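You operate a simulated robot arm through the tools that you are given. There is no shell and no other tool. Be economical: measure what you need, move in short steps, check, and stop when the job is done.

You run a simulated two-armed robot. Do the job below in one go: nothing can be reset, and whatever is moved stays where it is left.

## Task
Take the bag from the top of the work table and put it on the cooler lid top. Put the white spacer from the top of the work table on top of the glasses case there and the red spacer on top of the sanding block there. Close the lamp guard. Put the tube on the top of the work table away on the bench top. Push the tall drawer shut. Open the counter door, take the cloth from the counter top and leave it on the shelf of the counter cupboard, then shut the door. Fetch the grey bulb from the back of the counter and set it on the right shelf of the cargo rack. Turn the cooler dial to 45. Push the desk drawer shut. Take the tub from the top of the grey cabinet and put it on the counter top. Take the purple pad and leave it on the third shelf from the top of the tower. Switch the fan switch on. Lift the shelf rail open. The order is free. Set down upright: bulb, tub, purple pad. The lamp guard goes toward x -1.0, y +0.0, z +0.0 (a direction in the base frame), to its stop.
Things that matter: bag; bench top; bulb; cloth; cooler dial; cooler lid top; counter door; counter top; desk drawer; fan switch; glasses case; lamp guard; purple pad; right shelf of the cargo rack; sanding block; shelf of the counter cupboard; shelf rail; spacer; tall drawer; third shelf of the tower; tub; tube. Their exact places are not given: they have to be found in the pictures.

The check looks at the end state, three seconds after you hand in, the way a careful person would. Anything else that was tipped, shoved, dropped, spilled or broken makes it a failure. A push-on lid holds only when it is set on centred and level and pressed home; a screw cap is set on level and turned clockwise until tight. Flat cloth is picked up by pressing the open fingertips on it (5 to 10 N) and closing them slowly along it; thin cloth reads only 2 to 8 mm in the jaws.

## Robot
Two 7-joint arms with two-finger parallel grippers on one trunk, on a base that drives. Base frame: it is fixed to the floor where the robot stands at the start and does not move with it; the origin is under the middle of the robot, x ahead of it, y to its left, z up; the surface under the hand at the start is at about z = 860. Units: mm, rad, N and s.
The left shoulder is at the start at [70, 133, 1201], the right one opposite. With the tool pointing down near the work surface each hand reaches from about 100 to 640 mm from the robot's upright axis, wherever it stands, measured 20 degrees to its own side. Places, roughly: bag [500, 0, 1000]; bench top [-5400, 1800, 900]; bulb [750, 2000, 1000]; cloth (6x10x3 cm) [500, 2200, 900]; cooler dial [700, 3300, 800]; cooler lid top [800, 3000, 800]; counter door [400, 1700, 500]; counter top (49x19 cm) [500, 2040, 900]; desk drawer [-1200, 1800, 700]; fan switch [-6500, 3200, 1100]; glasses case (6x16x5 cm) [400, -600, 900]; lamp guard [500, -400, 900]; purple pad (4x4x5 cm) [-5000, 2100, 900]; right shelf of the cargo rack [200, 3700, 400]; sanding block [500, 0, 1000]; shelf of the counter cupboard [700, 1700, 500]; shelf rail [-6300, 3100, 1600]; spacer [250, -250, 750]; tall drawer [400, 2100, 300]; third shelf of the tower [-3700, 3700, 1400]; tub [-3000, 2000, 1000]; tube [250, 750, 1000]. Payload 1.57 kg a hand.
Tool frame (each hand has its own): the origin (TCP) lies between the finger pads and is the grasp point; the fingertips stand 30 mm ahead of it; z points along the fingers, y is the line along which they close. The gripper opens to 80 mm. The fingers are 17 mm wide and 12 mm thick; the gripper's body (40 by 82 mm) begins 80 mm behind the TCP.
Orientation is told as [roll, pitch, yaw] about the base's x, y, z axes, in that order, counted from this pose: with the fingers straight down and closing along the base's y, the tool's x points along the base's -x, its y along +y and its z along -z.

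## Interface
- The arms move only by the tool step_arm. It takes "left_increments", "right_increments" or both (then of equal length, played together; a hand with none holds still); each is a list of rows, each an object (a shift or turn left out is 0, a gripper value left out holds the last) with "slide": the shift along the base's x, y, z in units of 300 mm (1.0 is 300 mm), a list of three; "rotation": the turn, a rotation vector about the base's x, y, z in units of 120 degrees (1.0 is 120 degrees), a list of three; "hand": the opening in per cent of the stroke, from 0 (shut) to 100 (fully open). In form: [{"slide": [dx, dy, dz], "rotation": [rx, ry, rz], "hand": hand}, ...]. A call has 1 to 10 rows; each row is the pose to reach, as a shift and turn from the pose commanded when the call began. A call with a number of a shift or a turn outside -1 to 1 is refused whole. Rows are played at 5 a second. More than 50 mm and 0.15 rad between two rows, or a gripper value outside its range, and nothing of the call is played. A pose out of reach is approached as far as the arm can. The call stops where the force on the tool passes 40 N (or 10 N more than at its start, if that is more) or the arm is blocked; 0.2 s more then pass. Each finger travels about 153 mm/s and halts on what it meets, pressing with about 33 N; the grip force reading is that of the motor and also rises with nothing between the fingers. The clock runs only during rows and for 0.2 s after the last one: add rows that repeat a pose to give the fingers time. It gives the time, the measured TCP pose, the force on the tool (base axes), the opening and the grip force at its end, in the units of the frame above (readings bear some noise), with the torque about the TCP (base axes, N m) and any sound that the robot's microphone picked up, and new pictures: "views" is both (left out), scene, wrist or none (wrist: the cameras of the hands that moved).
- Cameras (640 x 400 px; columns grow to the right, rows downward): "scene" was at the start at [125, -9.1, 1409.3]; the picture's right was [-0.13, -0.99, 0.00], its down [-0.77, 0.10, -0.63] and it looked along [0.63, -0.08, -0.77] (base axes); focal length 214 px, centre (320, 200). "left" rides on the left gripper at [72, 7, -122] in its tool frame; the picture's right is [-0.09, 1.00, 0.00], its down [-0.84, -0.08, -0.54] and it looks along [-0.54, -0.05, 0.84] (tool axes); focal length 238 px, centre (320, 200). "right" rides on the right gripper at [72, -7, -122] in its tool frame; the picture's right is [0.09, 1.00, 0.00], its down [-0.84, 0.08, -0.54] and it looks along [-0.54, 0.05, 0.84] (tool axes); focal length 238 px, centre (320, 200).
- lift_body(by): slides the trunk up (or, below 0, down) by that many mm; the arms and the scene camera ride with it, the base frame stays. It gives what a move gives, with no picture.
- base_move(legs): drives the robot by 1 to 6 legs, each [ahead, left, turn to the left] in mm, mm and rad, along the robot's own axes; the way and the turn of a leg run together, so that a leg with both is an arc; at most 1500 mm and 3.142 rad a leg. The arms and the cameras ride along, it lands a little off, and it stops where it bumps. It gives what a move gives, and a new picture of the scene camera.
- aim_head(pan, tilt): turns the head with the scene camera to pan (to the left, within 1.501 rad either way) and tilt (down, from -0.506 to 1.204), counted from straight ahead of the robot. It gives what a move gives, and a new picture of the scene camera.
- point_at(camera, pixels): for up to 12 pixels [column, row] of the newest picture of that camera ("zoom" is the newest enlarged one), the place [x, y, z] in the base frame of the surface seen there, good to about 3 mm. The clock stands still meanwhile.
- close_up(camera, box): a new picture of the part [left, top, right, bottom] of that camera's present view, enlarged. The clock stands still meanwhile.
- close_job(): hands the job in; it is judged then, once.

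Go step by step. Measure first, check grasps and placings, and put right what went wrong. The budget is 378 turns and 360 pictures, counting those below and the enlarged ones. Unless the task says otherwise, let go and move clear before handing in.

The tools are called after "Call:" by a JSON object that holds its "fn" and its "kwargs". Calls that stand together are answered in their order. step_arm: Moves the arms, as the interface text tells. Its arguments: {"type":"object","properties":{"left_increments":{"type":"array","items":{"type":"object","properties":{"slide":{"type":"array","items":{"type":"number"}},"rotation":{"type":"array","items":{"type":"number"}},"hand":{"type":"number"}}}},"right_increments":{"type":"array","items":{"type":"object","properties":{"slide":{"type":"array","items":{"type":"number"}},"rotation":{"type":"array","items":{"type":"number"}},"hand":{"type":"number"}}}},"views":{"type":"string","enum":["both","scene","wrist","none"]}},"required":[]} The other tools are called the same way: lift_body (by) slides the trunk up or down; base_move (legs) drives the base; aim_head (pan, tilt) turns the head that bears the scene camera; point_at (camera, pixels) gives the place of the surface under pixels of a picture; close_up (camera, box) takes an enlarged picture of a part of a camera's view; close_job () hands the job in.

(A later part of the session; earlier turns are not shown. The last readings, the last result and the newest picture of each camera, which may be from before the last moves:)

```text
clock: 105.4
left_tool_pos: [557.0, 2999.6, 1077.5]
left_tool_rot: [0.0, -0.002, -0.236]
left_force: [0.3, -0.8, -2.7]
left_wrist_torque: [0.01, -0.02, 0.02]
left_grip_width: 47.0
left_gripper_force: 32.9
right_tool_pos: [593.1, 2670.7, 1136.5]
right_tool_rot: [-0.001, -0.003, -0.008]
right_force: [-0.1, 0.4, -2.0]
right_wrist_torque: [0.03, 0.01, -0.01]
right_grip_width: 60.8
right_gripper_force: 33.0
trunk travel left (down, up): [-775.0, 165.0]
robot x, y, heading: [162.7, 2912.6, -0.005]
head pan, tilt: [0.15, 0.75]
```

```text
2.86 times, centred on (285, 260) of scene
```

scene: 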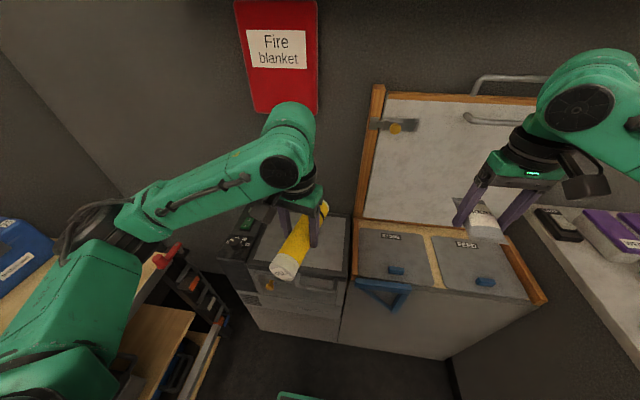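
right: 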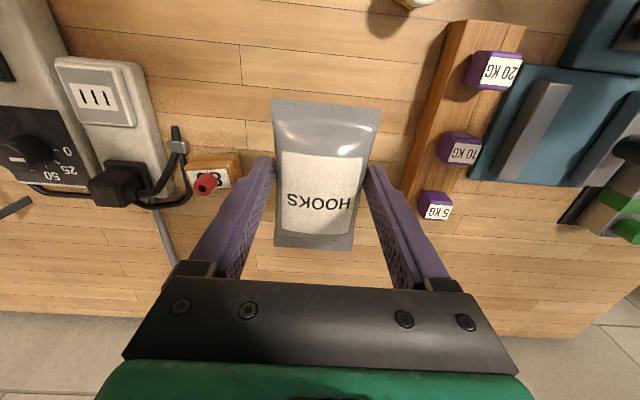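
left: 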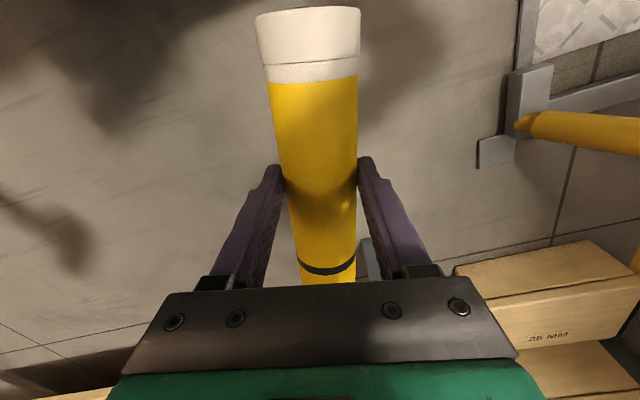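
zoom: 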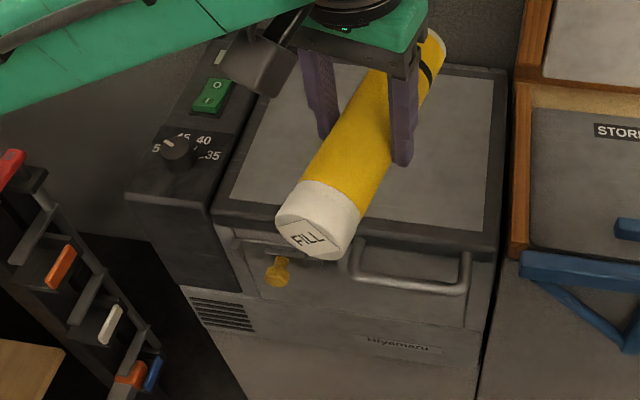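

The lid top spans x 650–850, y 2890–3180 at z 794; the dial panel is at y≈3260. I carry the bag over (735,2965), moving the left hand slightly aside.

Call:
{"fn": "step_arm", "kwargs": {"left_increments": [{"slide": [-0.05, 0.04, 0]}, {"slide": [-0.1, 0.08, 0]}, {"slide": [-0.15, 0.12, 0]}, {"slide": [-0.2, 0.16, 0]}, {"slide": [-0.2, 0.2, 0]}, {"slide": [-0.2, 0.24, 0]}, {"slide": [-0.2, 0.24, 0]}, {"slide": [-0.2, 0.24, 0]}], "right_increments": [{"slide": [0.05, 0.13, -0.03]}, {"slide": [0.1, 0.26, -0.06]}, {"slide": [0.15, 0.39, -0.09]}, {"slide": [0.2, 0.52, -0.12]}, {"slide": [0.25, 0.65, -0.15]}, {"slide": [0.32, 0.78, -0.18]}, {"slide": [0.38, 0.91, -0.21]}, {"slide": [0.47, 0.98, -0.3]}], "views": "both"}}

```text
clock: 107.2
left_tool_pos: [495.8, 3072.2, 1075.6]
left_tool_rot: [-0.003, -0.001, -0.235]
left_force: [0.9, -0.1, -1.9]
left_wrist_torque: [-0.01, 0.04, -0.03]
left_grip_width: 47.0
left_gripper_force: 32.8
right_tool_pos: [717.3, 2958.7, 1057.1]
right_tool_rot: [-0.003, -0.008, -0.004]
right_force: [0.0, -0.8, -2.4]
right_wrist_torque: [0.0, -0.01, -0.01]
right_grip_width: 60.9
right_gripper_force: 32.9
right hand out of reach, approached as far as the arm can: row 8
trunk travel left (down, up): [-775.0, 165.0]
robot x, y, heading: [161.6, 2906.6, -0.008]
head pan, tilt: [0.15, 0.75]
```

scene: 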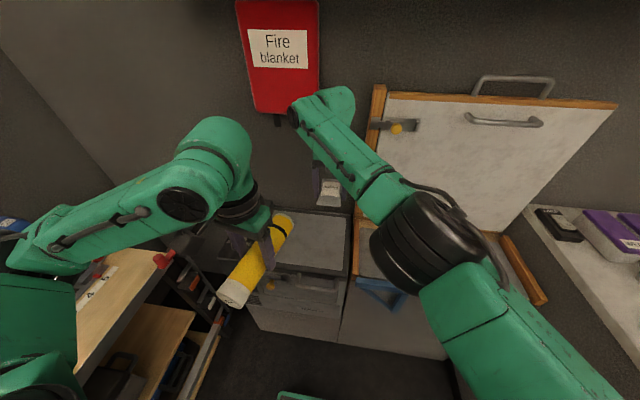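
right: 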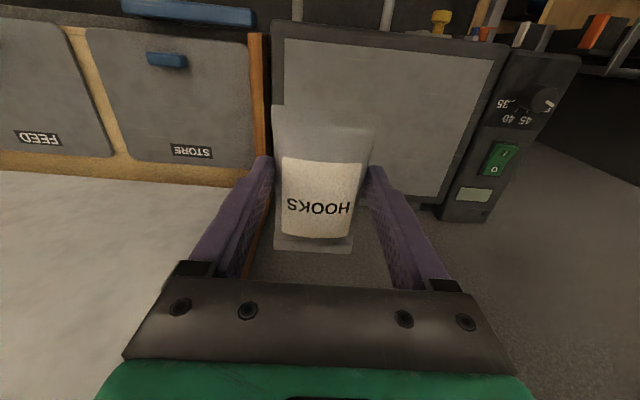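
left: 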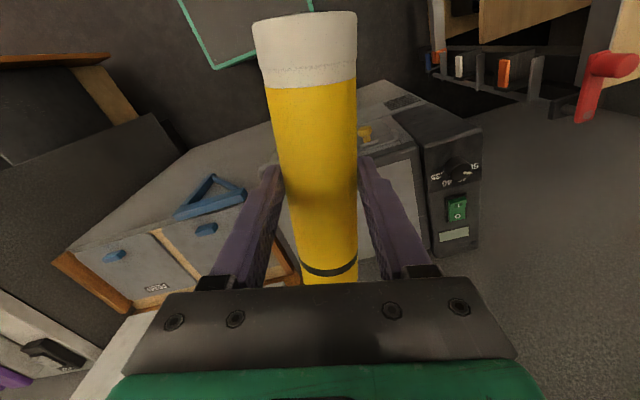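

The right hand is over the lid at (717,2959), its reach limit; the bag would lie at x 670–760, all on the lid. I descend.

Call:
{"fn": "step_arm", "kwargs": {"right_increments": [{"slide": [-0.06, 0.03, -0.13]}, {"slide": [-0.06, 0.03, -0.27]}, {"slide": [-0.06, 0.03, -0.41]}, {"slide": [-0.06, 0.03, -0.55]}, {"slide": [-0.06, 0.03, -0.67]}], "views": "none"}}

```text
clock: 108.4
left_tool_pos: [496.8, 3071.4, 1077.2]
left_tool_rot: [0.0, -0.002, -0.236]
left_force: [0.0, 0.8, -2.9]
left_wrist_torque: [-0.02, 0.04, -0.03]
left_grip_width: 46.8
left_gripper_force: 32.8
right_tool_pos: [700.8, 2967.1, 856.6]
right_tool_rot: [0.005, -0.009, -0.008]
right_force: [-1.4, 0.7, -1.2]
right_wrist_torque: [-0.01, -0.01, -0.02]
right_grip_width: 60.5
right_gripper_force: 32.6
right hand out of reach, approached as far as the arm can: row 5
trunk travel left (down, up): [-775.0, 165.0]
robot x, y, heading: [162.3, 2910.3, -0.003]
head pan, tilt: [0.15, 0.75]
```

The arm is near its low limit; I lower the trunk 26 mm to bring the bag down.

Call:
{"fn": "lift_body", "kwargs": {"by": -26}}

Call:
{"fn": "step_arm", "kwargs": {"right_increments": [{"slide": [0, 0, 0]}], "views": "wrist"}}

```text
clock: 109.1
left_tool_pos: [496.5, 3069.7, 1052.0]
left_tool_rot: [0.0, 0.0, -0.237]
left_force: [-0.5, -0.1, -2.7]
left_wrist_torque: [-0.01, 0.02, 0.01]
left_grip_width: 46.8
left_gripper_force: 33.0
right_tool_pos: [699.2, 2966.3, 830.4]
right_tool_rot: [0.0, -0.007, -0.008]
right_force: [0.2, -0.3, -1.4]
right_wrist_torque: [-0.01, 0.0, 0.0]
right_grip_width: 60.8
right_gripper_force: 32.7
trunk travel left (down, up): [-749.0, 191.0]
robot x, y, heading: [161.4, 2907.9, -0.007]
head pan, tilt: [0.15, 0.75]
```

```text
clock: 109.5
left_tool_pos: [496.0, 3070.2, 1050.9]
left_tool_rot: [-0.003, -0.001, -0.237]
left_force: [-0.1, 0.9, -2.2]
left_wrist_torque: [0.03, 0.06, 0.03]
left_grip_width: 47.1
left_gripper_force: 32.7
right_tool_pos: [699.8, 2966.0, 829.4]
right_tool_rot: [0.0, -0.006, -0.007]
right_force: [-0.1, -0.3, -1.4]
right_wrist_torque: [0.03, 0.03, -0.01]
right_grip_width: 60.7
right_gripper_force: 33.2
trunk travel left (down, up): [-749.0, 191.0]
robot x, y, heading: [161.0, 2906.5, -0.005]
head pan, tilt: [0.15, 0.75]
```

right: 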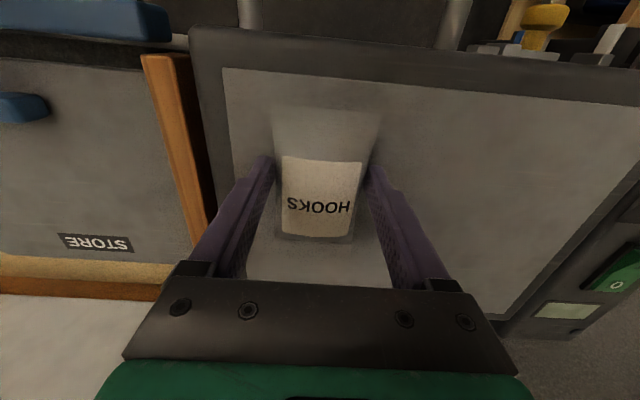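

Call:
{"fn": "lift_body", "kwargs": {"by": -3}}

```text
clock: 110.0
left_tool_pos: [496.9, 3071.3, 1048.3]
left_tool_rot: [-0.001, -0.002, -0.237]
left_force: [0.5, -0.2, -2.9]
left_wrist_torque: [-0.03, -0.02, -0.04]
left_grip_width: 47.2
left_gripper_force: 33.1
right_tool_pos: [699.8, 2966.6, 828.0]
right_tool_rot: [0.0, -0.005, -0.007]
right_force: [0.7, -0.6, -1.1]
right_wrist_torque: [-0.03, 0.03, 0.02]
right_grip_width: 60.5
right_gripper_force: 32.9
trunk travel left (down, up): [-746.0, 194.0]
robot x, y, heading: [161.8, 2904.9, -0.006]
head pan, tilt: [0.15, 0.75]
```

Call:
{"fn": "lift_body", "kwargs": {"by": -2}}

Call:
{"fn": "step_arm", "kwargs": {"right_increments": [{"slide": [0, 0, 0], "hand": 100}, {"slide": [0, 0, 0], "hand": 100}, {"slide": [0, 0, 0.1]}, {"slide": [0, 0, 0.25]}, {"slide": [0, 0, 0.4]}, {"slide": [0, 0, 0.55]}], "views": "wrist"}}

```text
clock: 110.6
left_tool_pos: [496.1, 3070.4, 1046.1]
left_tool_rot: [0.0, -0.003, -0.234]
left_force: [-0.1, -0.3, -3.0]
left_wrist_torque: [0.02, 0.0, 0.02]
left_grip_width: 47.2
left_gripper_force: 33.1
right_tool_pos: [698.4, 2966.3, 826.9]
right_tool_rot: [0.001, -0.01, -0.005]
right_force: [0.9, -1.0, 6.7]
right_wrist_torque: [0.24, 0.16, -0.03]
right_grip_width: 60.8
right_gripper_force: 33.1
trunk travel left (down, up): [-744.0, 196.0]
robot x, y, heading: [165.6, 2906.1, -0.005]
head pan, tilt: [0.15, 0.75]
```

```text
clock: 112.0
left_tool_pos: [495.3, 3070.4, 1046.1]
left_tool_rot: [0.0, -0.002, -0.232]
left_force: [-0.3, -0.3, -2.6]
left_wrist_torque: [0.02, 0.0, -0.01]
left_grip_width: 47.1
left_gripper_force: 33.1
right_tool_pos: [698.4, 2964.0, 991.9]
right_tool_rot: [0.001, -0.007, -0.006]
right_force: [-0.1, -0.2, -0.2]
right_wrist_torque: [-0.03, -0.03, -0.02]
right_grip_width: 80.2
right_gripper_force: 0.0
trunk travel left (down, up): [-744.0, 196.0]
robot x, y, heading: [160.1, 2907.8, -0.005]
head pan, tilt: [0.15, 0.75]
```

right: 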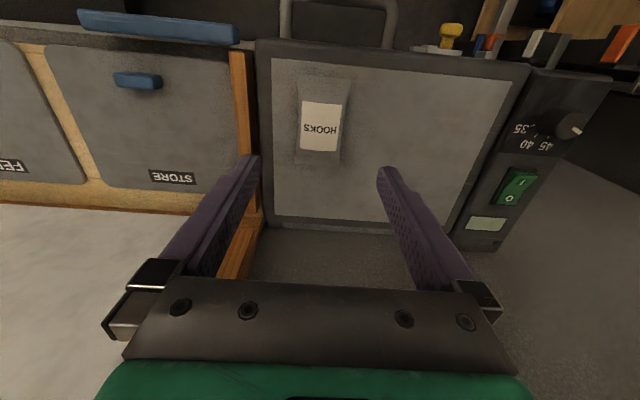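

Bag rests on the lid. Next the dial: I enlarge it in the right view and measure.

Call:
{"fn": "close_up", "kwargs": {"camera": "right", "box": [470, 60, 640, 240]}}

Call:
{"fn": "point_at", "kwargs": {"camera": "right", "pixels": [[572, 125], [545, 130], [575, 131], [560, 120], [530, 170], [530, 132], [585, 118]]}}

Call:
{"fn": "aim_head", "kwargs": {"pan": 1.1, "tilt": 0.8}}

```text
2.22 times, centred on (555, 150) of right
```

zoom: 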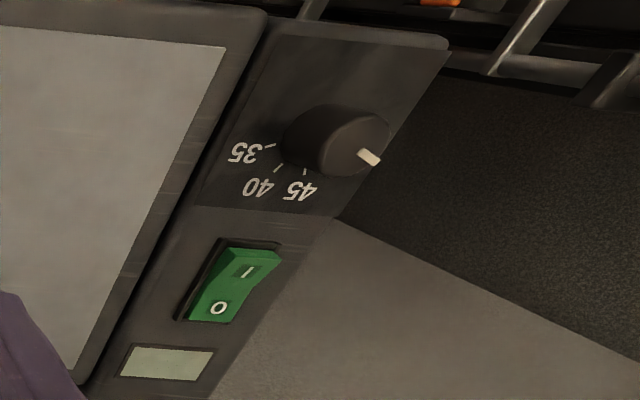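

```text
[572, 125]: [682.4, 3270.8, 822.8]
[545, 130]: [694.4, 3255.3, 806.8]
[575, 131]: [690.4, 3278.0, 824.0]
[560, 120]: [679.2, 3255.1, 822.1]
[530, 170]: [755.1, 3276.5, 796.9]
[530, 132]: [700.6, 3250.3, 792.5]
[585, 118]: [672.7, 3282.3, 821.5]
```

```text
clock: 113.2
left_tool_pos: [495.6, 3069.9, 1046.0]
left_tool_rot: [0.001, -0.002, -0.236]
left_force: [-0.4, 0.0, -2.3]
left_wrist_torque: [0.05, 0.04, -0.02]
left_grip_width: 47.0
left_gripper_force: 33.0
right_tool_pos: [699.7, 2964.6, 990.7]
right_tool_rot: [-0.001, -0.007, -0.006]
right_force: [-0.2, -0.1, 0.7]
right_wrist_torque: [-0.01, -0.02, -0.03]
right_grip_width: 80.0
right_gripper_force: 0.1
trunk travel left (down, up): [-744.0, 196.0]
robot x, y, heading: [164.6, 2910.4, -0.004]
head pan, tilt: [1.1, 0.799]
```

scene: 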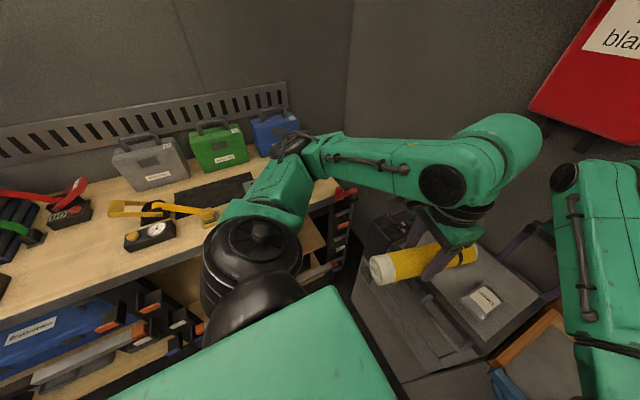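

The dial is within the left hand's range only, and that holds the tube; I'll do the tube trip first and come back. I retract the right hand and back out, turning toward −x.

Call:
{"fn": "step_arm", "kwargs": {"right_increments": [{"slide": [-0.06, -0.1, 0.1]}, {"slide": [-0.12, -0.2, 0.2]}, {"slide": [-0.18, -0.33, 0.27]}, {"slide": [-0.24, -0.46, 0.33]}, {"slide": [-0.3, -0.59, 0.39]}, {"slide": [-0.36, -0.72, 0.43]}, {"slide": [-0.42, -0.85, 0.45], "hand": 0}], "views": "none"}}

Call:
{"fn": "base_move", "kwargs": {"legs": [[-600, 0, 0], [0, -650, 0], [0, 0, 1.571], [0, 0, 1.571]]}}

Call:
{"fn": "aim_head", "kwargs": {"pan": 0, "tilt": 0.3}}

```text
clock: 114.8
left_tool_pos: [495.4, 3067.5, 1047.3]
left_tool_rot: [0.002, -0.003, -0.234]
left_force: [0.4, -1.0, -3.9]
left_wrist_torque: [0.02, 0.03, -0.02]
left_grip_width: 47.0
left_gripper_force: 33.1
right_tool_pos: [572.4, 2708.1, 1125.9]
right_tool_rot: [0.001, -0.006, -0.005]
right_force: [-0.1, 0.1, 0.7]
right_wrist_torque: [0.02, -0.02, 0.0]
right_grip_width: 0.3
right_gripper_force: 21.2
trunk travel left (down, up): [-744.0, 196.0]
robot x, y, heading: [163.1, 2909.0, -0.007]
head pan, tilt: [1.1, 0.799]
```

```text
clock: 129.1
left_tool_pos: [-770.5, 2092.2, 1044.8]
left_tool_rot: [-0.001, -0.001, 2.931]
left_force: [0.9, 0.0, -3.4]
left_wrist_torque: [0.0, -0.04, 0.01]
left_grip_width: 47.1
left_gripper_force: 32.4
right_tool_pos: [-856.8, 2451.0, 1128.6]
right_tool_rot: [0.0, -0.007, -3.122]
right_force: [0.2, -0.2, 0.7]
right_wrist_torque: [-0.02, -0.01, -0.01]
right_grip_width: 0.0
right_gripper_force: 21.1
trunk travel left (down, up): [-744.0, 196.0]
robot x, y, heading: [-439.5, 2258.4, -3.121]
head pan, tilt: [1.1, 0.799]
```

scene: 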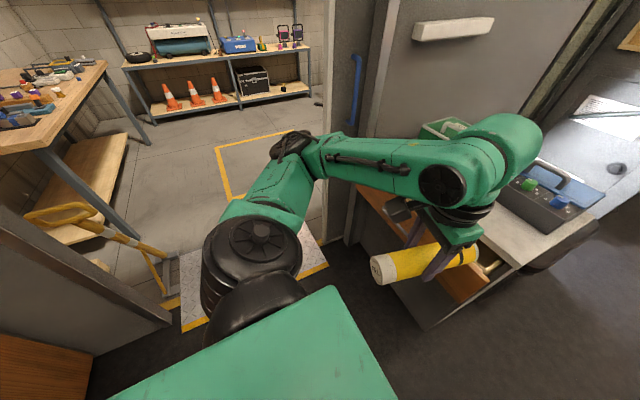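

```text
clock: 130.4
left_tool_pos: [-769.5, 2091.8, 1047.3]
left_tool_rot: [0.001, -0.003, 2.931]
left_force: [0.8, -0.2, -2.8]
left_wrist_torque: [-0.01, -0.01, -0.01]
left_grip_width: 46.8
left_gripper_force: 32.6
right_tool_pos: [-857.0, 2450.8, 1127.9]
right_tool_rot: [0.001, -0.005, -3.122]
right_force: [1.2, 0.0, 0.4]
right_wrist_torque: [0.01, -0.04, 0.04]
right_grip_width: 0.0
right_gripper_force: 21.3
trunk travel left (down, up): [-744.0, 196.0]
robot x, y, heading: [-439.6, 2266.9, -3.118]
head pan, tilt: [0.0, 0.3]
```

scene: 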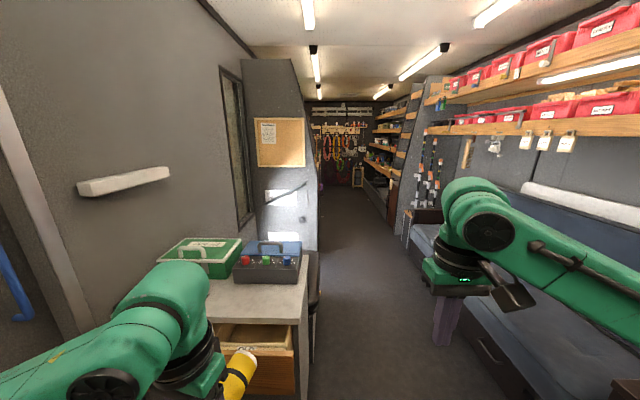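

The desk drawer (front at (265,365)) opens toward me (+x). I measure it.

Call:
{"fn": "aim_head", "kwargs": {"pan": 0.45, "tilt": 0.7}}

```text
clock: 131.3
left_tool_pos: [-769.7, 2092.7, 1046.4]
left_tool_rot: [0.0, -0.001, 2.933]
left_force: [0.2, 0.3, -3.0]
left_wrist_torque: [0.0, -0.03, -0.02]
left_grip_width: 47.2
left_gripper_force: 33.3
right_tool_pos: [-857.4, 2451.7, 1128.1]
right_tool_rot: [0.001, -0.008, -3.121]
right_force: [-0.6, 0.6, -0.1]
right_wrist_torque: [-0.01, 0.0, -0.01]
right_grip_width: 0.0
right_gripper_force: 21.3
trunk travel left (down, up): [-744.0, 196.0]
robot x, y, heading: [-438.4, 2264.3, -3.119]
head pan, tilt: [0.45, 0.7]
```

scene: 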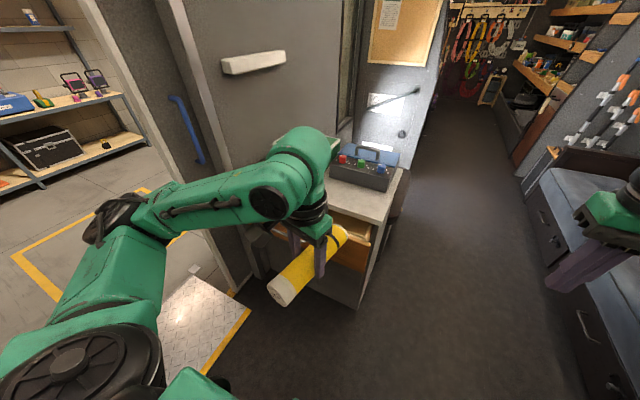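

Call:
{"fn": "point_at", "kwargs": {"camera": "scene", "pixels": [[355, 255], [370, 240], [360, 235], [352, 300], [270, 232], [320, 285], [400, 190], [395, 250], [352, 215], [550, 210]]}}

Call:
{"fn": "close_up", "kwargs": {"camera": "scene", "box": [230, 130, 430, 310]}}

```text
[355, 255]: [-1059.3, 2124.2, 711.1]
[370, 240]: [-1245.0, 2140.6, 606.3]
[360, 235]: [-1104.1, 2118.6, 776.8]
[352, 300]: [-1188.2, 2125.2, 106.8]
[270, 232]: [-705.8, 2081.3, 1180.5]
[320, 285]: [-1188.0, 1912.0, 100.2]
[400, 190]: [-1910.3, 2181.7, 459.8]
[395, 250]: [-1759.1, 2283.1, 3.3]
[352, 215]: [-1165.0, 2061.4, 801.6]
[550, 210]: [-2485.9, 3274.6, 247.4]
```

```text
2.22 times, centred on (330, 220) of scene
```

zoom: 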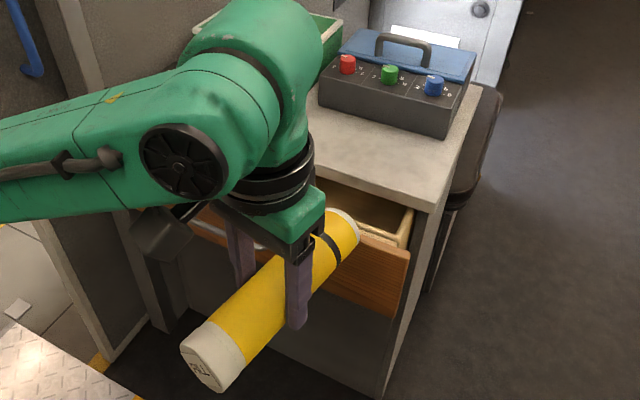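

The drawer front is at x −1059 (y to 2130, z ~711), desk front at −1188. I approach with the trunk lowered to push it with the right fist.

Call:
{"fn": "base_move", "kwargs": {"legs": [[200, 180, -0.022]]}}

Call:
{"fn": "lift_body", "kwargs": {"by": -150}}

Call:
{"fn": "step_arm", "kwargs": {"right_increments": [{"slide": [0, -0.1, 0]}, {"slide": [0, -0.22, 0]}, {"slide": [0, -0.34, -0.05]}, {"slide": [0, -0.46, -0.1]}, {"slide": [0, -0.58, -0.15]}, {"slide": [0.05, -0.66, -0.2]}], "views": "both"}}

```text
clock: 133.2
left_tool_pos: [-971.2, 1918.5, 1046.6]
left_tool_rot: [-0.002, -0.002, 2.907]
left_force: [0.4, 0.6, -2.5]
left_wrist_torque: [-0.03, -0.02, 0.02]
left_grip_width: 47.2
left_gripper_force: 33.4
right_tool_pos: [-1049.7, 2278.0, 1127.6]
right_tool_rot: [0.001, -0.01, 3.14]
right_force: [0.4, 0.4, -1.0]
right_wrist_torque: [-0.01, 0.02, 0.0]
right_grip_width: 0.0
right_gripper_force: 21.7
trunk travel left (down, up): [-744.0, 196.0]
robot x, y, heading: [-640.1, 2079.3, 3.139]
head pan, tilt: [0.45, 0.7]
```

scene: 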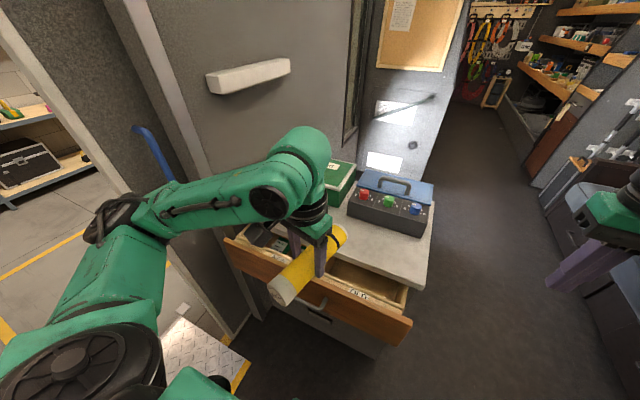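

```text
clock: 135.0
left_tool_pos: [-972.0, 1917.6, 895.6]
left_tool_rot: [-0.001, -0.001, 2.908]
left_force: [0.7, 0.0, -3.1]
left_wrist_torque: [-0.02, -0.04, -0.01]
left_grip_width: 46.8
left_gripper_force: 32.9
right_tool_pos: [-1051.3, 2277.2, 977.5]
right_tool_rot: [-0.001, -0.008, 3.138]
right_force: [-0.2, 0.7, -0.2]
right_wrist_torque: [0.01, 0.0, 0.0]
right_grip_width: 0.0
right_gripper_force: 21.7
trunk travel left (down, up): [-594.0, 346.0]
robot x, y, heading: [-642.8, 2075.7, 3.135]
head pan, tilt: [0.45, 0.7]
```

```text
clock: 136.4
left_tool_pos: [-972.5, 1916.2, 896.0]
left_tool_rot: [0.0, -0.003, 2.908]
left_force: [-0.4, 0.3, -2.4]
left_wrist_torque: [-0.02, 0.0, 0.0]
left_grip_width: 46.9
left_gripper_force: 32.7
right_tool_pos: [-1036.7, 2077.9, 917.3]
right_tool_rot: [0.002, -0.006, 3.136]
right_force: [0.6, -0.7, 0.1]
right_wrist_torque: [0.02, -0.02, 0.01]
right_grip_width: 0.0
right_gripper_force: 21.6
trunk travel left (down, up): [-594.0, 346.0]
robot x, y, heading: [-641.3, 2077.9, 3.139]
head pan, tilt: [0.45, 0.7]
```

scene: 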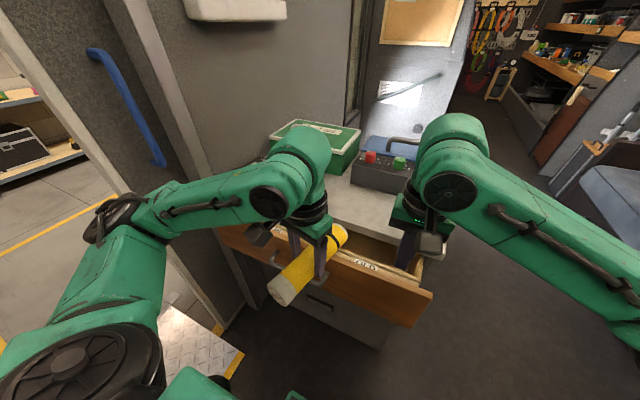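
right: 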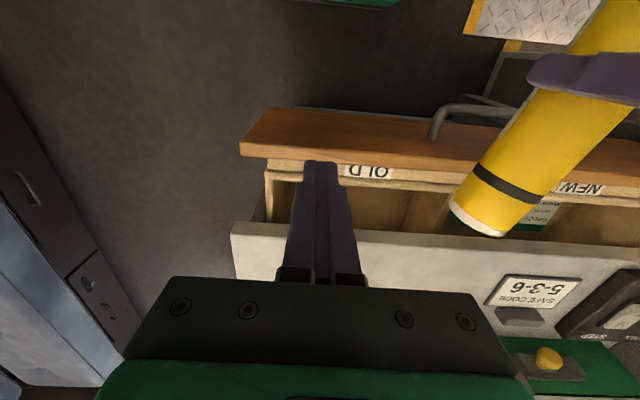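

Call:
{"fn": "point_at", "kwargs": {"camera": "right", "pixels": [[300, 115], [300, 150], [250, 150], [440, 130], [320, 235], [270, 235], [600, 160]]}}

Call:
{"fn": "point_at", "kwargs": {"camera": "scene", "pixels": [[420, 325], [425, 300], [380, 300], [260, 260], [300, 290]]}}

```text
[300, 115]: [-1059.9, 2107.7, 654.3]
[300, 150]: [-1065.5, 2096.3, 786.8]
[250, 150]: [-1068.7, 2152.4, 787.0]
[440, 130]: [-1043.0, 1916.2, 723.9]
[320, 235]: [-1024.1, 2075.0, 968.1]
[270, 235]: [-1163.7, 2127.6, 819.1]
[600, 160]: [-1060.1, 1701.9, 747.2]
```

```text
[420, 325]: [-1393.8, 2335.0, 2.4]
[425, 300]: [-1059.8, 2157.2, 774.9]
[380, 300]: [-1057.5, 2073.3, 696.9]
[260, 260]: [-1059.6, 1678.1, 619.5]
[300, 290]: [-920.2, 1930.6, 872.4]
```

Panel face is at x −1060, z 620–787. I move in front of it, down to z 750, and push −x.

Call:
{"fn": "step_arm", "kwargs": {"right_increments": [{"slide": [0.13, -0.02, 0]}, {"slide": [0.13, -0.03, -0.14]}, {"slide": [0.13, -0.03, -0.28]}, {"slide": [0.13, -0.03, -0.42]}, {"slide": [0.13, -0.03, -0.557]}], "views": "none"}}

Call:
{"fn": "step_arm", "kwargs": {"right_increments": [{"slide": [-0.08, 0, 0]}, {"slide": [-0.14, 0, 0]}, {"slide": [-0.2, 0, 0]}, {"slide": [-0.26, 0, 0]}, {"slide": [-0.32, 0, 0]}, {"slide": [-0.38, 0, 0]}, {"slide": [-0.44, 0, 0]}, {"slide": [-0.5, 0, 0]}, {"slide": [-0.54, 0, 0]}, {"slide": [-0.58, 0, 0]}], "views": "both"}}

```text
clock: 137.6
left_tool_pos: [-972.3, 1917.5, 895.5]
left_tool_rot: [0.0, -0.002, 2.906]
left_force: [0.1, -0.5, -2.2]
left_wrist_torque: [-0.01, -0.04, -0.04]
left_grip_width: 47.0
left_gripper_force: 32.8
right_tool_pos: [-996.4, 2069.2, 750.4]
right_tool_rot: [0.004, -0.006, 3.138]
right_force: [0.9, 0.9, -0.9]
right_wrist_torque: [0.01, 0.01, -0.01]
right_grip_width: 0.0
right_gripper_force: 21.7
trunk travel left (down, up): [-594.0, 346.0]
robot x, y, heading: [-639.2, 2079.5, 3.138]
head pan, tilt: [0.45, 0.7]
```

```text
clock: 139.8
left_tool_pos: [-964.2, 1918.5, 898.4]
left_tool_rot: [0.002, -0.007, 2.904]
left_force: [-0.2, 0.0, -2.7]
left_wrist_torque: [-0.03, 0.01, -0.01]
left_grip_width: 46.8
left_gripper_force: 32.7
right_tool_pos: [-1156.2, 2070.7, 749.7]
right_tool_rot: [-0.003, 0.007, -3.14]
right_force: [23.0, 2.9, 9.6]
right_wrist_torque: [-0.09, 1.68, -0.18]
right_grip_width: 0.0
right_gripper_force: 21.8
trunk travel left (down, up): [-594.0, 346.0]
robot x, y, heading: [-638.9, 2077.7, 3.141]
head pan, tilt: [0.45, 0.7]
stopped in row 10 (right hand): the force on the tool passed its limit at 55 N (the readings are from after the stop); the commanded pose is now the measured one
```

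scene: 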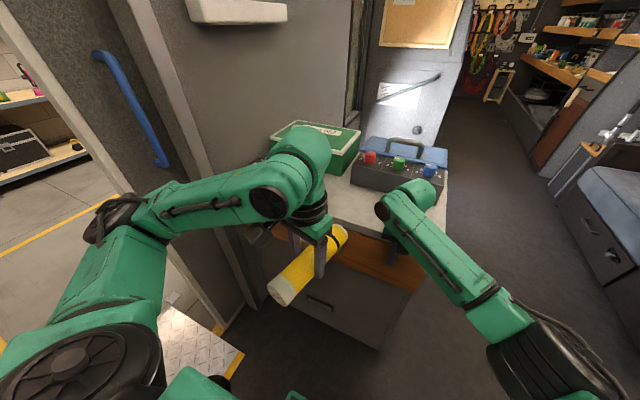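
right: 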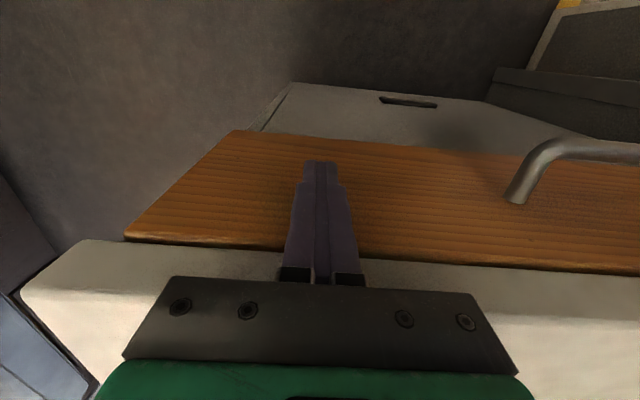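

It stopped firmly, the panel now meets the desk top. I back off and check flushness.

Call:
{"fn": "step_arm", "kwargs": {"right_increments": [{"slide": [0.12, 0, 0]}, {"slide": [0.24, 0, 0.05]}, {"slide": [0.36, 0.05, 0.15]}, {"slide": [0.4, 0.15, 0.25]}], "views": "wrist"}}

Call:
{"fn": "point_at", "kwargs": {"camera": "right", "pixels": [[320, 150], [320, 130], [320, 180], [250, 120]]}}

```text
clock: 140.8
left_tool_pos: [-970.5, 1917.9, 897.2]
left_tool_rot: [0.0, -0.002, 2.907]
left_force: [0.2, 0.4, -3.0]
left_wrist_torque: [-0.04, -0.01, -0.02]
left_grip_width: 46.7
left_gripper_force: 32.9
right_tool_pos: [-1038.4, 2116.2, 819.1]
right_tool_rot: [-0.004, 0.01, 3.141]
right_force: [0.4, 0.2, 0.6]
right_wrist_torque: [-0.02, -0.01, 0.0]
right_grip_width: 0.2
right_gripper_force: 21.0
trunk travel left (down, up): [-594.0, 346.0]
robot x, y, heading: [-638.7, 2078.6, 3.14]
head pan, tilt: [0.45, 0.7]
```

right: 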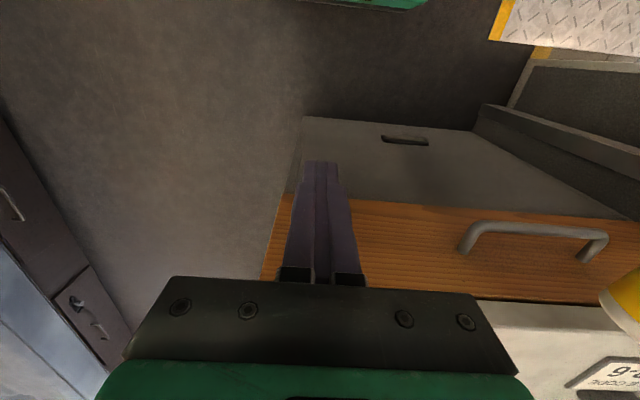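

```text
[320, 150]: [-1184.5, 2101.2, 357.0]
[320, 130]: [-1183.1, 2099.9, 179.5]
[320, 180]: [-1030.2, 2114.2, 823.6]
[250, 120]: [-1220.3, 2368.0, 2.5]
```

Call:
{"fn": "point_at", "kwargs": {"camera": "right", "pixels": [[400, 230], [400, 205], [400, 270], [520, 290], [420, 195]]}}

```text
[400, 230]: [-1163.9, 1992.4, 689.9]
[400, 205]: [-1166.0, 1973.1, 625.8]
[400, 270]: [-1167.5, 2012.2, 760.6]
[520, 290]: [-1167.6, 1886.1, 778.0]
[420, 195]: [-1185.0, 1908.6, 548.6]
```

The panel is flush with the desk edge (x −1165): drawer shut. I raise the trunk and drive down the corridor.

Call:
{"fn": "lift_body", "kwargs": {"by": 175}}

Call:
{"fn": "base_move", "kwargs": {"legs": [[0, -600, 0], [1200, 0, 0]]}}

Call:
{"fn": "aim_head", "kwargs": {"pan": 0, "tilt": 0.3}}

```text
clock: 142.7
left_tool_pos: [-970.9, 1916.9, 1071.2]
left_tool_rot: [0.001, -0.002, 2.907]
left_force: [0.5, 0.6, -3.3]
left_wrist_torque: [-0.01, -0.05, 0.01]
left_grip_width: 47.1
left_gripper_force: 32.7
right_tool_pos: [-1040.8, 2113.9, 994.0]
right_tool_rot: [-0.003, 0.011, -3.142]
right_force: [0.4, -0.8, -0.3]
right_wrist_torque: [-0.03, 0.0, -0.02]
right_grip_width: 0.1
right_gripper_force: 21.5
trunk travel left (down, up): [-769.0, 171.0]
robot x, y, heading: [-639.8, 2075.9, 3.14]
head pan, tilt: [0.45, 0.7]
```

```text
clock: 151.8
left_tool_pos: [-2153.1, 2540.5, 1072.4]
left_tool_rot: [0.001, -0.001, 2.892]
left_force: [0.2, 0.3, -3.1]
left_wrist_torque: [-0.04, -0.05, -0.02]
left_grip_width: 46.9
left_gripper_force: 33.3
right_tool_pos: [-2218.9, 2738.8, 993.7]
right_tool_rot: [-0.003, 0.01, 3.126]
right_force: [-1.3, -0.5, 0.2]
right_wrist_torque: [0.0, 0.01, 0.02]
right_grip_width: 0.0
right_gripper_force: 22.0
trunk travel left (down, up): [-769.0, 171.0]
robot x, y, heading: [-1813.8, 2696.9, 3.125]
head pan, tilt: [0.45, 0.7]
```

scene: 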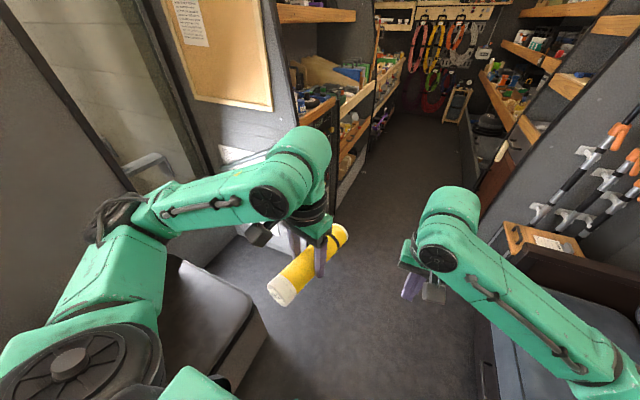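

```text
clock: 152.7
left_tool_pos: [-2152.1, 2541.0, 1071.4]
left_tool_rot: [-0.001, -0.004, 2.892]
left_force: [0.1, -0.3, -3.4]
left_wrist_torque: [0.01, -0.04, -0.02]
left_grip_width: 47.3
left_gripper_force: 32.7
right_tool_pos: [-2219.4, 2739.6, 993.6]
right_tool_rot: [-0.002, 0.009, 3.125]
right_force: [0.1, 0.2, 0.5]
right_wrist_torque: [0.0, -0.01, 0.0]
right_grip_width: 0.0
right_gripper_force: 22.0
trunk travel left (down, up): [-769.0, 171.0]
robot x, y, heading: [-1818.9, 2701.1, 3.118]
head pan, tilt: [0.0, 0.3]
```

scene: 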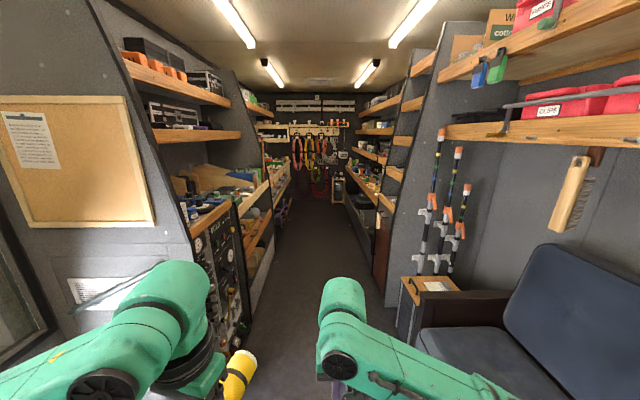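

Call:
{"fn": "point_at", "kwargs": {"camera": "scene", "pixels": [[240, 345], [265, 260], [290, 195], [385, 300], [370, 230], [405, 330], [310, 230], [330, 190], [225, 215], [265, 185], [352, 205], [60, 350]]}}

Call:
{"fn": "close_up", "kwargs": {"camera": "scene", "box": [160, 80, 460, 280]}}

```text
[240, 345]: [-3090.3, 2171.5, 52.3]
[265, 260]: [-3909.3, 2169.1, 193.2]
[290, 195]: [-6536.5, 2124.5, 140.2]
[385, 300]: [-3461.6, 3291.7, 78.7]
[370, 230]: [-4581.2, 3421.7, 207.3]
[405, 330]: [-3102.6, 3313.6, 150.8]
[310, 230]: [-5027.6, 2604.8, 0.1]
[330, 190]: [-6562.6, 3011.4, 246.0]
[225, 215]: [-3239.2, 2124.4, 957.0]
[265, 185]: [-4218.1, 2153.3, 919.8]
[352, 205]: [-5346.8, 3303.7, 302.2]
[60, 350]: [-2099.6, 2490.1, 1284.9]
```

```text
2.00 times, centred on (310, 180) of scene
```

zoom: 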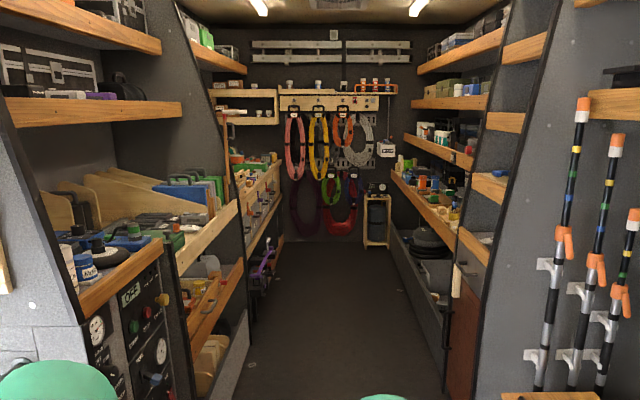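

The corridor is y 2170–3300. I centre at y≈2735, straighten, and drive to about x −5000.

Call:
{"fn": "base_move", "kwargs": {"legs": [[300, -42, 0.023], [1200, 0, 0]]}}

```text
clock: 160.2
left_tool_pos: [-3607.3, 2582.7, 1071.1]
left_tool_rot: [0.0, -0.001, 2.906]
left_force: [-0.8, 0.0, -3.4]
left_wrist_torque: [0.0, -0.03, 0.03]
left_grip_width: 46.9
left_gripper_force: 32.6
right_tool_pos: [-3675.5, 2780.8, 992.7]
right_tool_rot: [-0.002, 0.012, 3.142]
right_force: [-0.5, 0.0, -0.6]
right_wrist_torque: [-0.02, -0.02, 0.0]
right_grip_width: 0.0
right_gripper_force: 21.1
trunk travel left (down, up): [-769.0, 171.0]
robot x, y, heading: [-3277.4, 2744.2, 3.138]
head pan, tilt: [0.0, 0.3]
```

scene: 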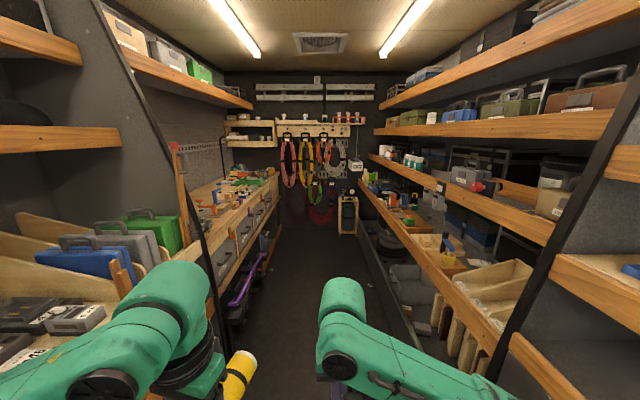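

Call:
{"fn": "point_at", "kwargs": {"camera": "scene", "pixels": [[245, 215], [200, 245], [270, 190], [225, 240], [390, 250], [440, 330], [365, 210], [345, 225]]}}

Call:
{"fn": "base_move", "kwargs": {"legs": [[1400, 0, 0.003]]}}

```text
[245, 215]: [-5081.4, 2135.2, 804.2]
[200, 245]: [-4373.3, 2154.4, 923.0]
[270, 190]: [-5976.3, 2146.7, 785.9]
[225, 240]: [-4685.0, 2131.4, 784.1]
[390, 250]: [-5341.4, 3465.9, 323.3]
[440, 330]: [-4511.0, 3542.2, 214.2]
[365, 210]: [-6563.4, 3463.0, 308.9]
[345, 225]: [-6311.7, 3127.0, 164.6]
```

```text
clock: 167.1
left_tool_pos: [-4986.0, 2588.6, 1072.5]
left_tool_rot: [0.001, -0.002, 2.906]
left_force: [0.3, -0.8, -2.6]
left_wrist_torque: [0.01, -0.02, 0.0]
left_grip_width: 47.1
left_gripper_force: 33.1
right_tool_pos: [-5053.4, 2784.9, 992.7]
right_tool_rot: [-0.002, 0.011, 3.142]
right_force: [-0.3, -0.3, 0.3]
right_wrist_torque: [0.02, 0.03, -0.01]
right_grip_width: 0.0
right_gripper_force: 21.3
trunk travel left (down, up): [-769.0, 171.0]
robot x, y, heading: [-4653.1, 2747.9, 3.136]
head pan, tilt: [0.0, 0.3]
```

scene: 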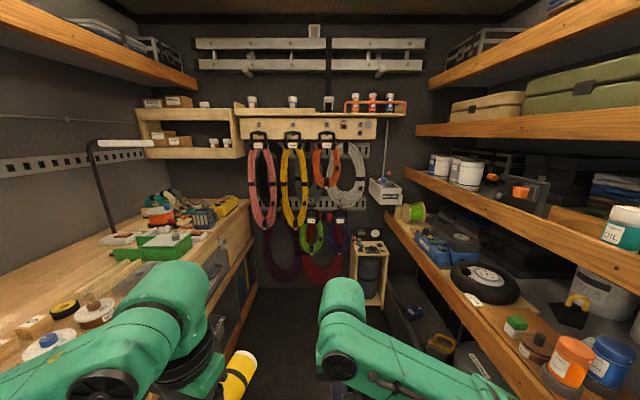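

The fan box (383,190) and shelf rail (375,105) are at the end wall; the bench is at left. I look left at the bench.

Call:
{"fn": "aim_head", "kwargs": {"pan": 0.95, "tilt": 0.5}}

Call:
{"fn": "aim_head", "kwargs": {"pan": 1.45, "tilt": 0.6}}

```text
clock: 168.3
left_tool_pos: [-4986.5, 2587.7, 1072.1]
left_tool_rot: [0.0, -0.002, 2.907]
left_force: [0.6, -0.3, -2.5]
left_wrist_torque: [0.01, -0.06, -0.06]
left_grip_width: 47.1
left_gripper_force: 33.1
right_tool_pos: [-5053.9, 2786.1, 992.8]
right_tool_rot: [-0.004, 0.01, 3.141]
right_force: [-0.4, -0.2, 0.9]
right_wrist_torque: [0.01, 0.01, -0.01]
right_grip_width: 0.0
right_gripper_force: 21.2
trunk travel left (down, up): [-769.0, 171.0]
robot x, y, heading: [-4657.0, 2751.5, 3.139]
head pan, tilt: [0.949, 0.499]
```

scene: 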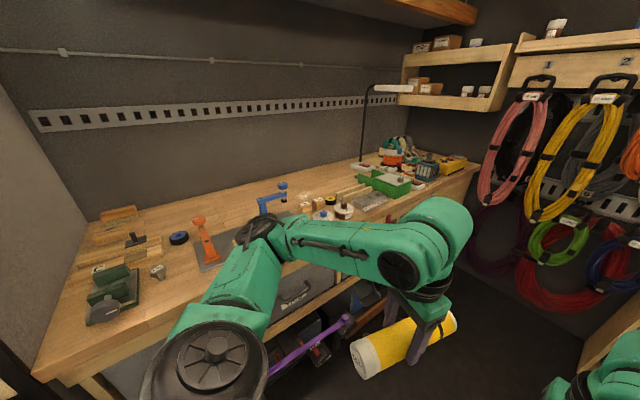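

```text
clock: 169.2
left_tool_pos: [-4984.1, 2587.0, 1071.6]
left_tool_rot: [0.001, -0.002, 2.907]
left_force: [0.1, -0.7, -3.1]
left_wrist_torque: [-0.01, -0.03, 0.01]
left_grip_width: 46.8
left_gripper_force: 33.6
right_tool_pos: [-5054.8, 2785.1, 993.1]
right_tool_rot: [-0.004, 0.012, 3.142]
right_force: [-0.1, -0.3, -0.4]
right_wrist_torque: [-0.01, 0.0, 0.0]
right_grip_width: 0.0
right_gripper_force: 21.2
trunk travel left (down, up): [-769.0, 171.0]
robot x, y, heading: [-4652.5, 2749.2, 3.136]
head pan, tilt: [1.45, 0.6]
```

scene: 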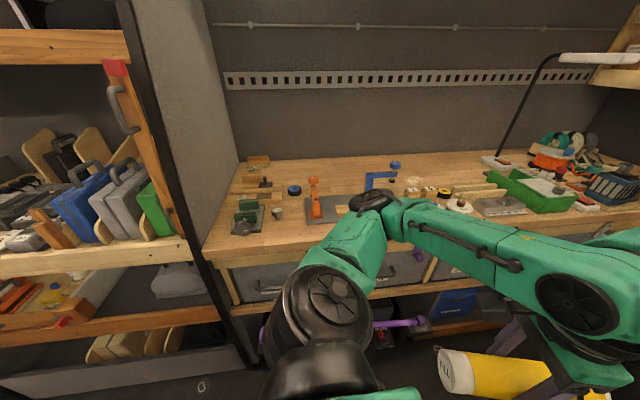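

Call:
{"fn": "base_move", "kwargs": {"legs": [[400, 0, 0], [0, 0, 1.571]]}}

Call:
{"fn": "aim_head", "kwargs": {"pan": 0, "tilt": 0.6}}

```text
clock: 175.6
left_tool_pos: [-4886.0, 2418.3, 1071.1]
left_tool_rot: [0.0, -0.003, -1.795]
left_force: [0.3, -0.4, -3.0]
left_wrist_torque: [0.09, -0.03, 0.02]
left_grip_width: 47.1
left_gripper_force: 33.0
right_tool_pos: [-5082.0, 2346.9, 993.2]
right_tool_rot: [-0.003, 0.01, -1.559]
right_force: [-0.2, 1.0, 0.2]
right_wrist_torque: [0.02, 0.03, 0.0]
right_grip_width: 0.1
right_gripper_force: 21.2
trunk travel left (down, up): [-769.0, 171.0]
robot x, y, heading: [-5048.6, 2753.0, -1.561]
head pan, tilt: [1.45, 0.6]
```

scene: 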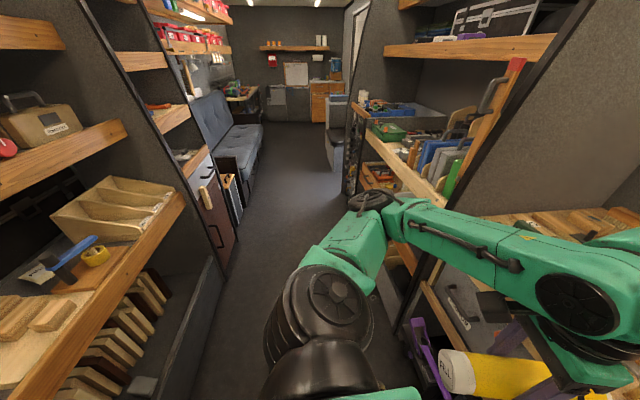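

```text
clock: 177.2
left_tool_pos: [-4885.4, 2418.6, 1070.5]
left_tool_rot: [0.0, -0.002, -1.794]
left_force: [0.7, 0.1, -2.8]
left_wrist_torque: [0.02, -0.04, -0.02]
left_grip_width: 47.2
left_gripper_force: 33.0
right_tool_pos: [-5081.8, 2347.5, 992.7]
right_tool_rot: [-0.003, 0.01, -1.561]
right_force: [0.0, -0.3, -0.1]
right_wrist_torque: [-0.01, -0.01, -0.02]
right_grip_width: 0.0
right_gripper_force: 21.4
trunk travel left (down, up): [-769.0, 171.0]
robot x, y, heading: [-5052.8, 2748.5, -1.563]
head pan, tilt: [0.0, 0.6]
```

scene: 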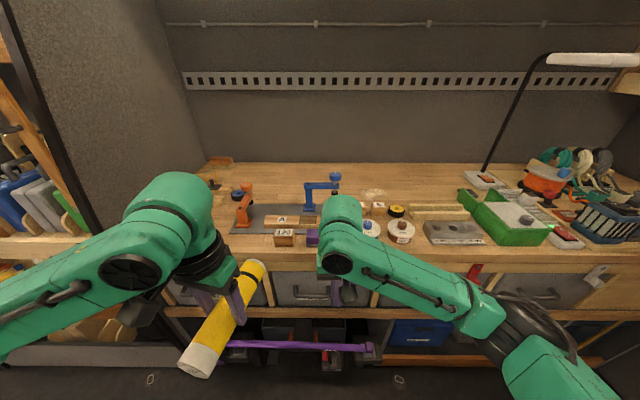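

Call:
{"fn": "close_up", "kwargs": {"camera": "scene", "box": [190, 150, 470, 280]}}

Call:
{"fn": "point_at", "kwargs": {"camera": "scene", "pixels": [[312, 237], [284, 238], [420, 180], [380, 175], [450, 195], [440, 180], [300, 262], [440, 255], [275, 185], [330, 185], [460, 230], [520, 225]]}}

```text
2.29 times, centred on (330, 215) of scene
```

zoom: 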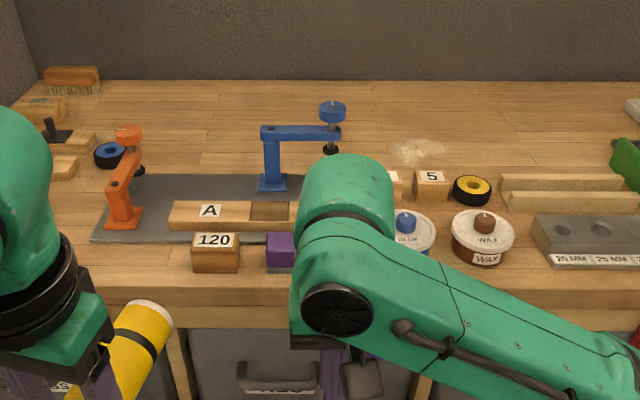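

```text
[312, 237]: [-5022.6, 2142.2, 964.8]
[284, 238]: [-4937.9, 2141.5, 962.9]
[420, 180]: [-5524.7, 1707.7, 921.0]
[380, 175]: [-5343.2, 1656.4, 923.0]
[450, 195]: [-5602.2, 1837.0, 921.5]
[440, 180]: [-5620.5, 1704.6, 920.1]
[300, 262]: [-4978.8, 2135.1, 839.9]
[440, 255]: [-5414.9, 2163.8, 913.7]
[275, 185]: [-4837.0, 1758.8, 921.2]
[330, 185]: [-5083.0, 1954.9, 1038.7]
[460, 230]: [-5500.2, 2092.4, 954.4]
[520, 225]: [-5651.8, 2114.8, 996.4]
```

Bench top is z 921, front edge y≈2165; the purple pad is at (-5022,2142). The right arm hides part of the bench, so I move it aside for a clear view.

Call:
{"fn": "step_arm", "kwargs": {"right_increments": [{"slide": [-0.15, 0.04, 0.05]}, {"slide": [-0.3, 0.06, 0.1]}, {"slide": [-0.45, 0.08, 0.15]}, {"slide": [-0.6, 0.1, 0.2]}, {"slide": [-0.75, 0.12, 0.25]}, {"slide": [-0.85, 0.12, 0.3], "hand": 100}], "views": "scene"}}

Call:
{"fn": "close_up", "kwargs": {"camera": "scene", "box": [200, 150, 520, 280]}}

```text
clock: 178.6
left_tool_pos: [-4884.9, 2418.6, 1070.9]
left_tool_rot: [0.001, -0.002, -1.792]
left_force: [0.7, 0.2, -3.3]
left_wrist_torque: [0.08, -0.03, 0.01]
left_grip_width: 46.9
left_gripper_force: 33.0
right_tool_pos: [-5340.6, 2385.4, 1082.5]
right_tool_rot: [-0.001, 0.011, -1.558]
right_force: [-0.7, 0.2, 0.1]
right_wrist_torque: [-0.05, -0.02, 0.0]
right_grip_width: 79.9
right_gripper_force: 0.1
trunk travel left (down, up): [-769.0, 171.0]
robot x, y, heading: [-5054.4, 2752.4, -1.558]
head pan, tilt: [0.0, 0.6]
```

scene: 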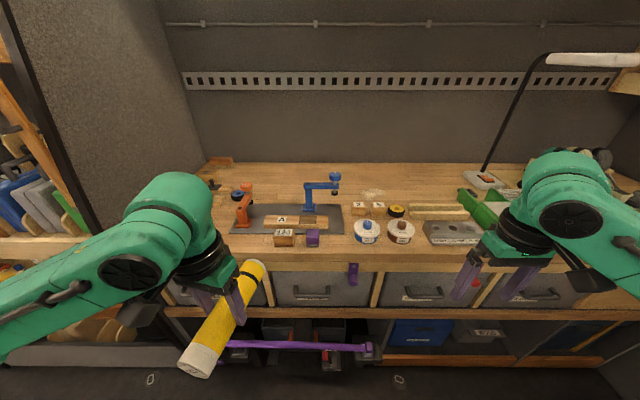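

```text
2.00 times, centred on (360, 215) of scene
```

zoom: 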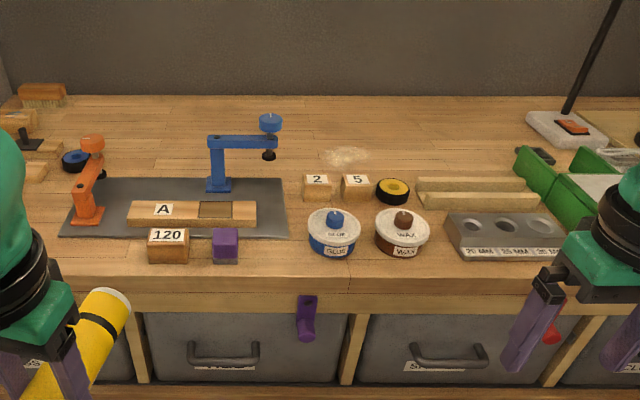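

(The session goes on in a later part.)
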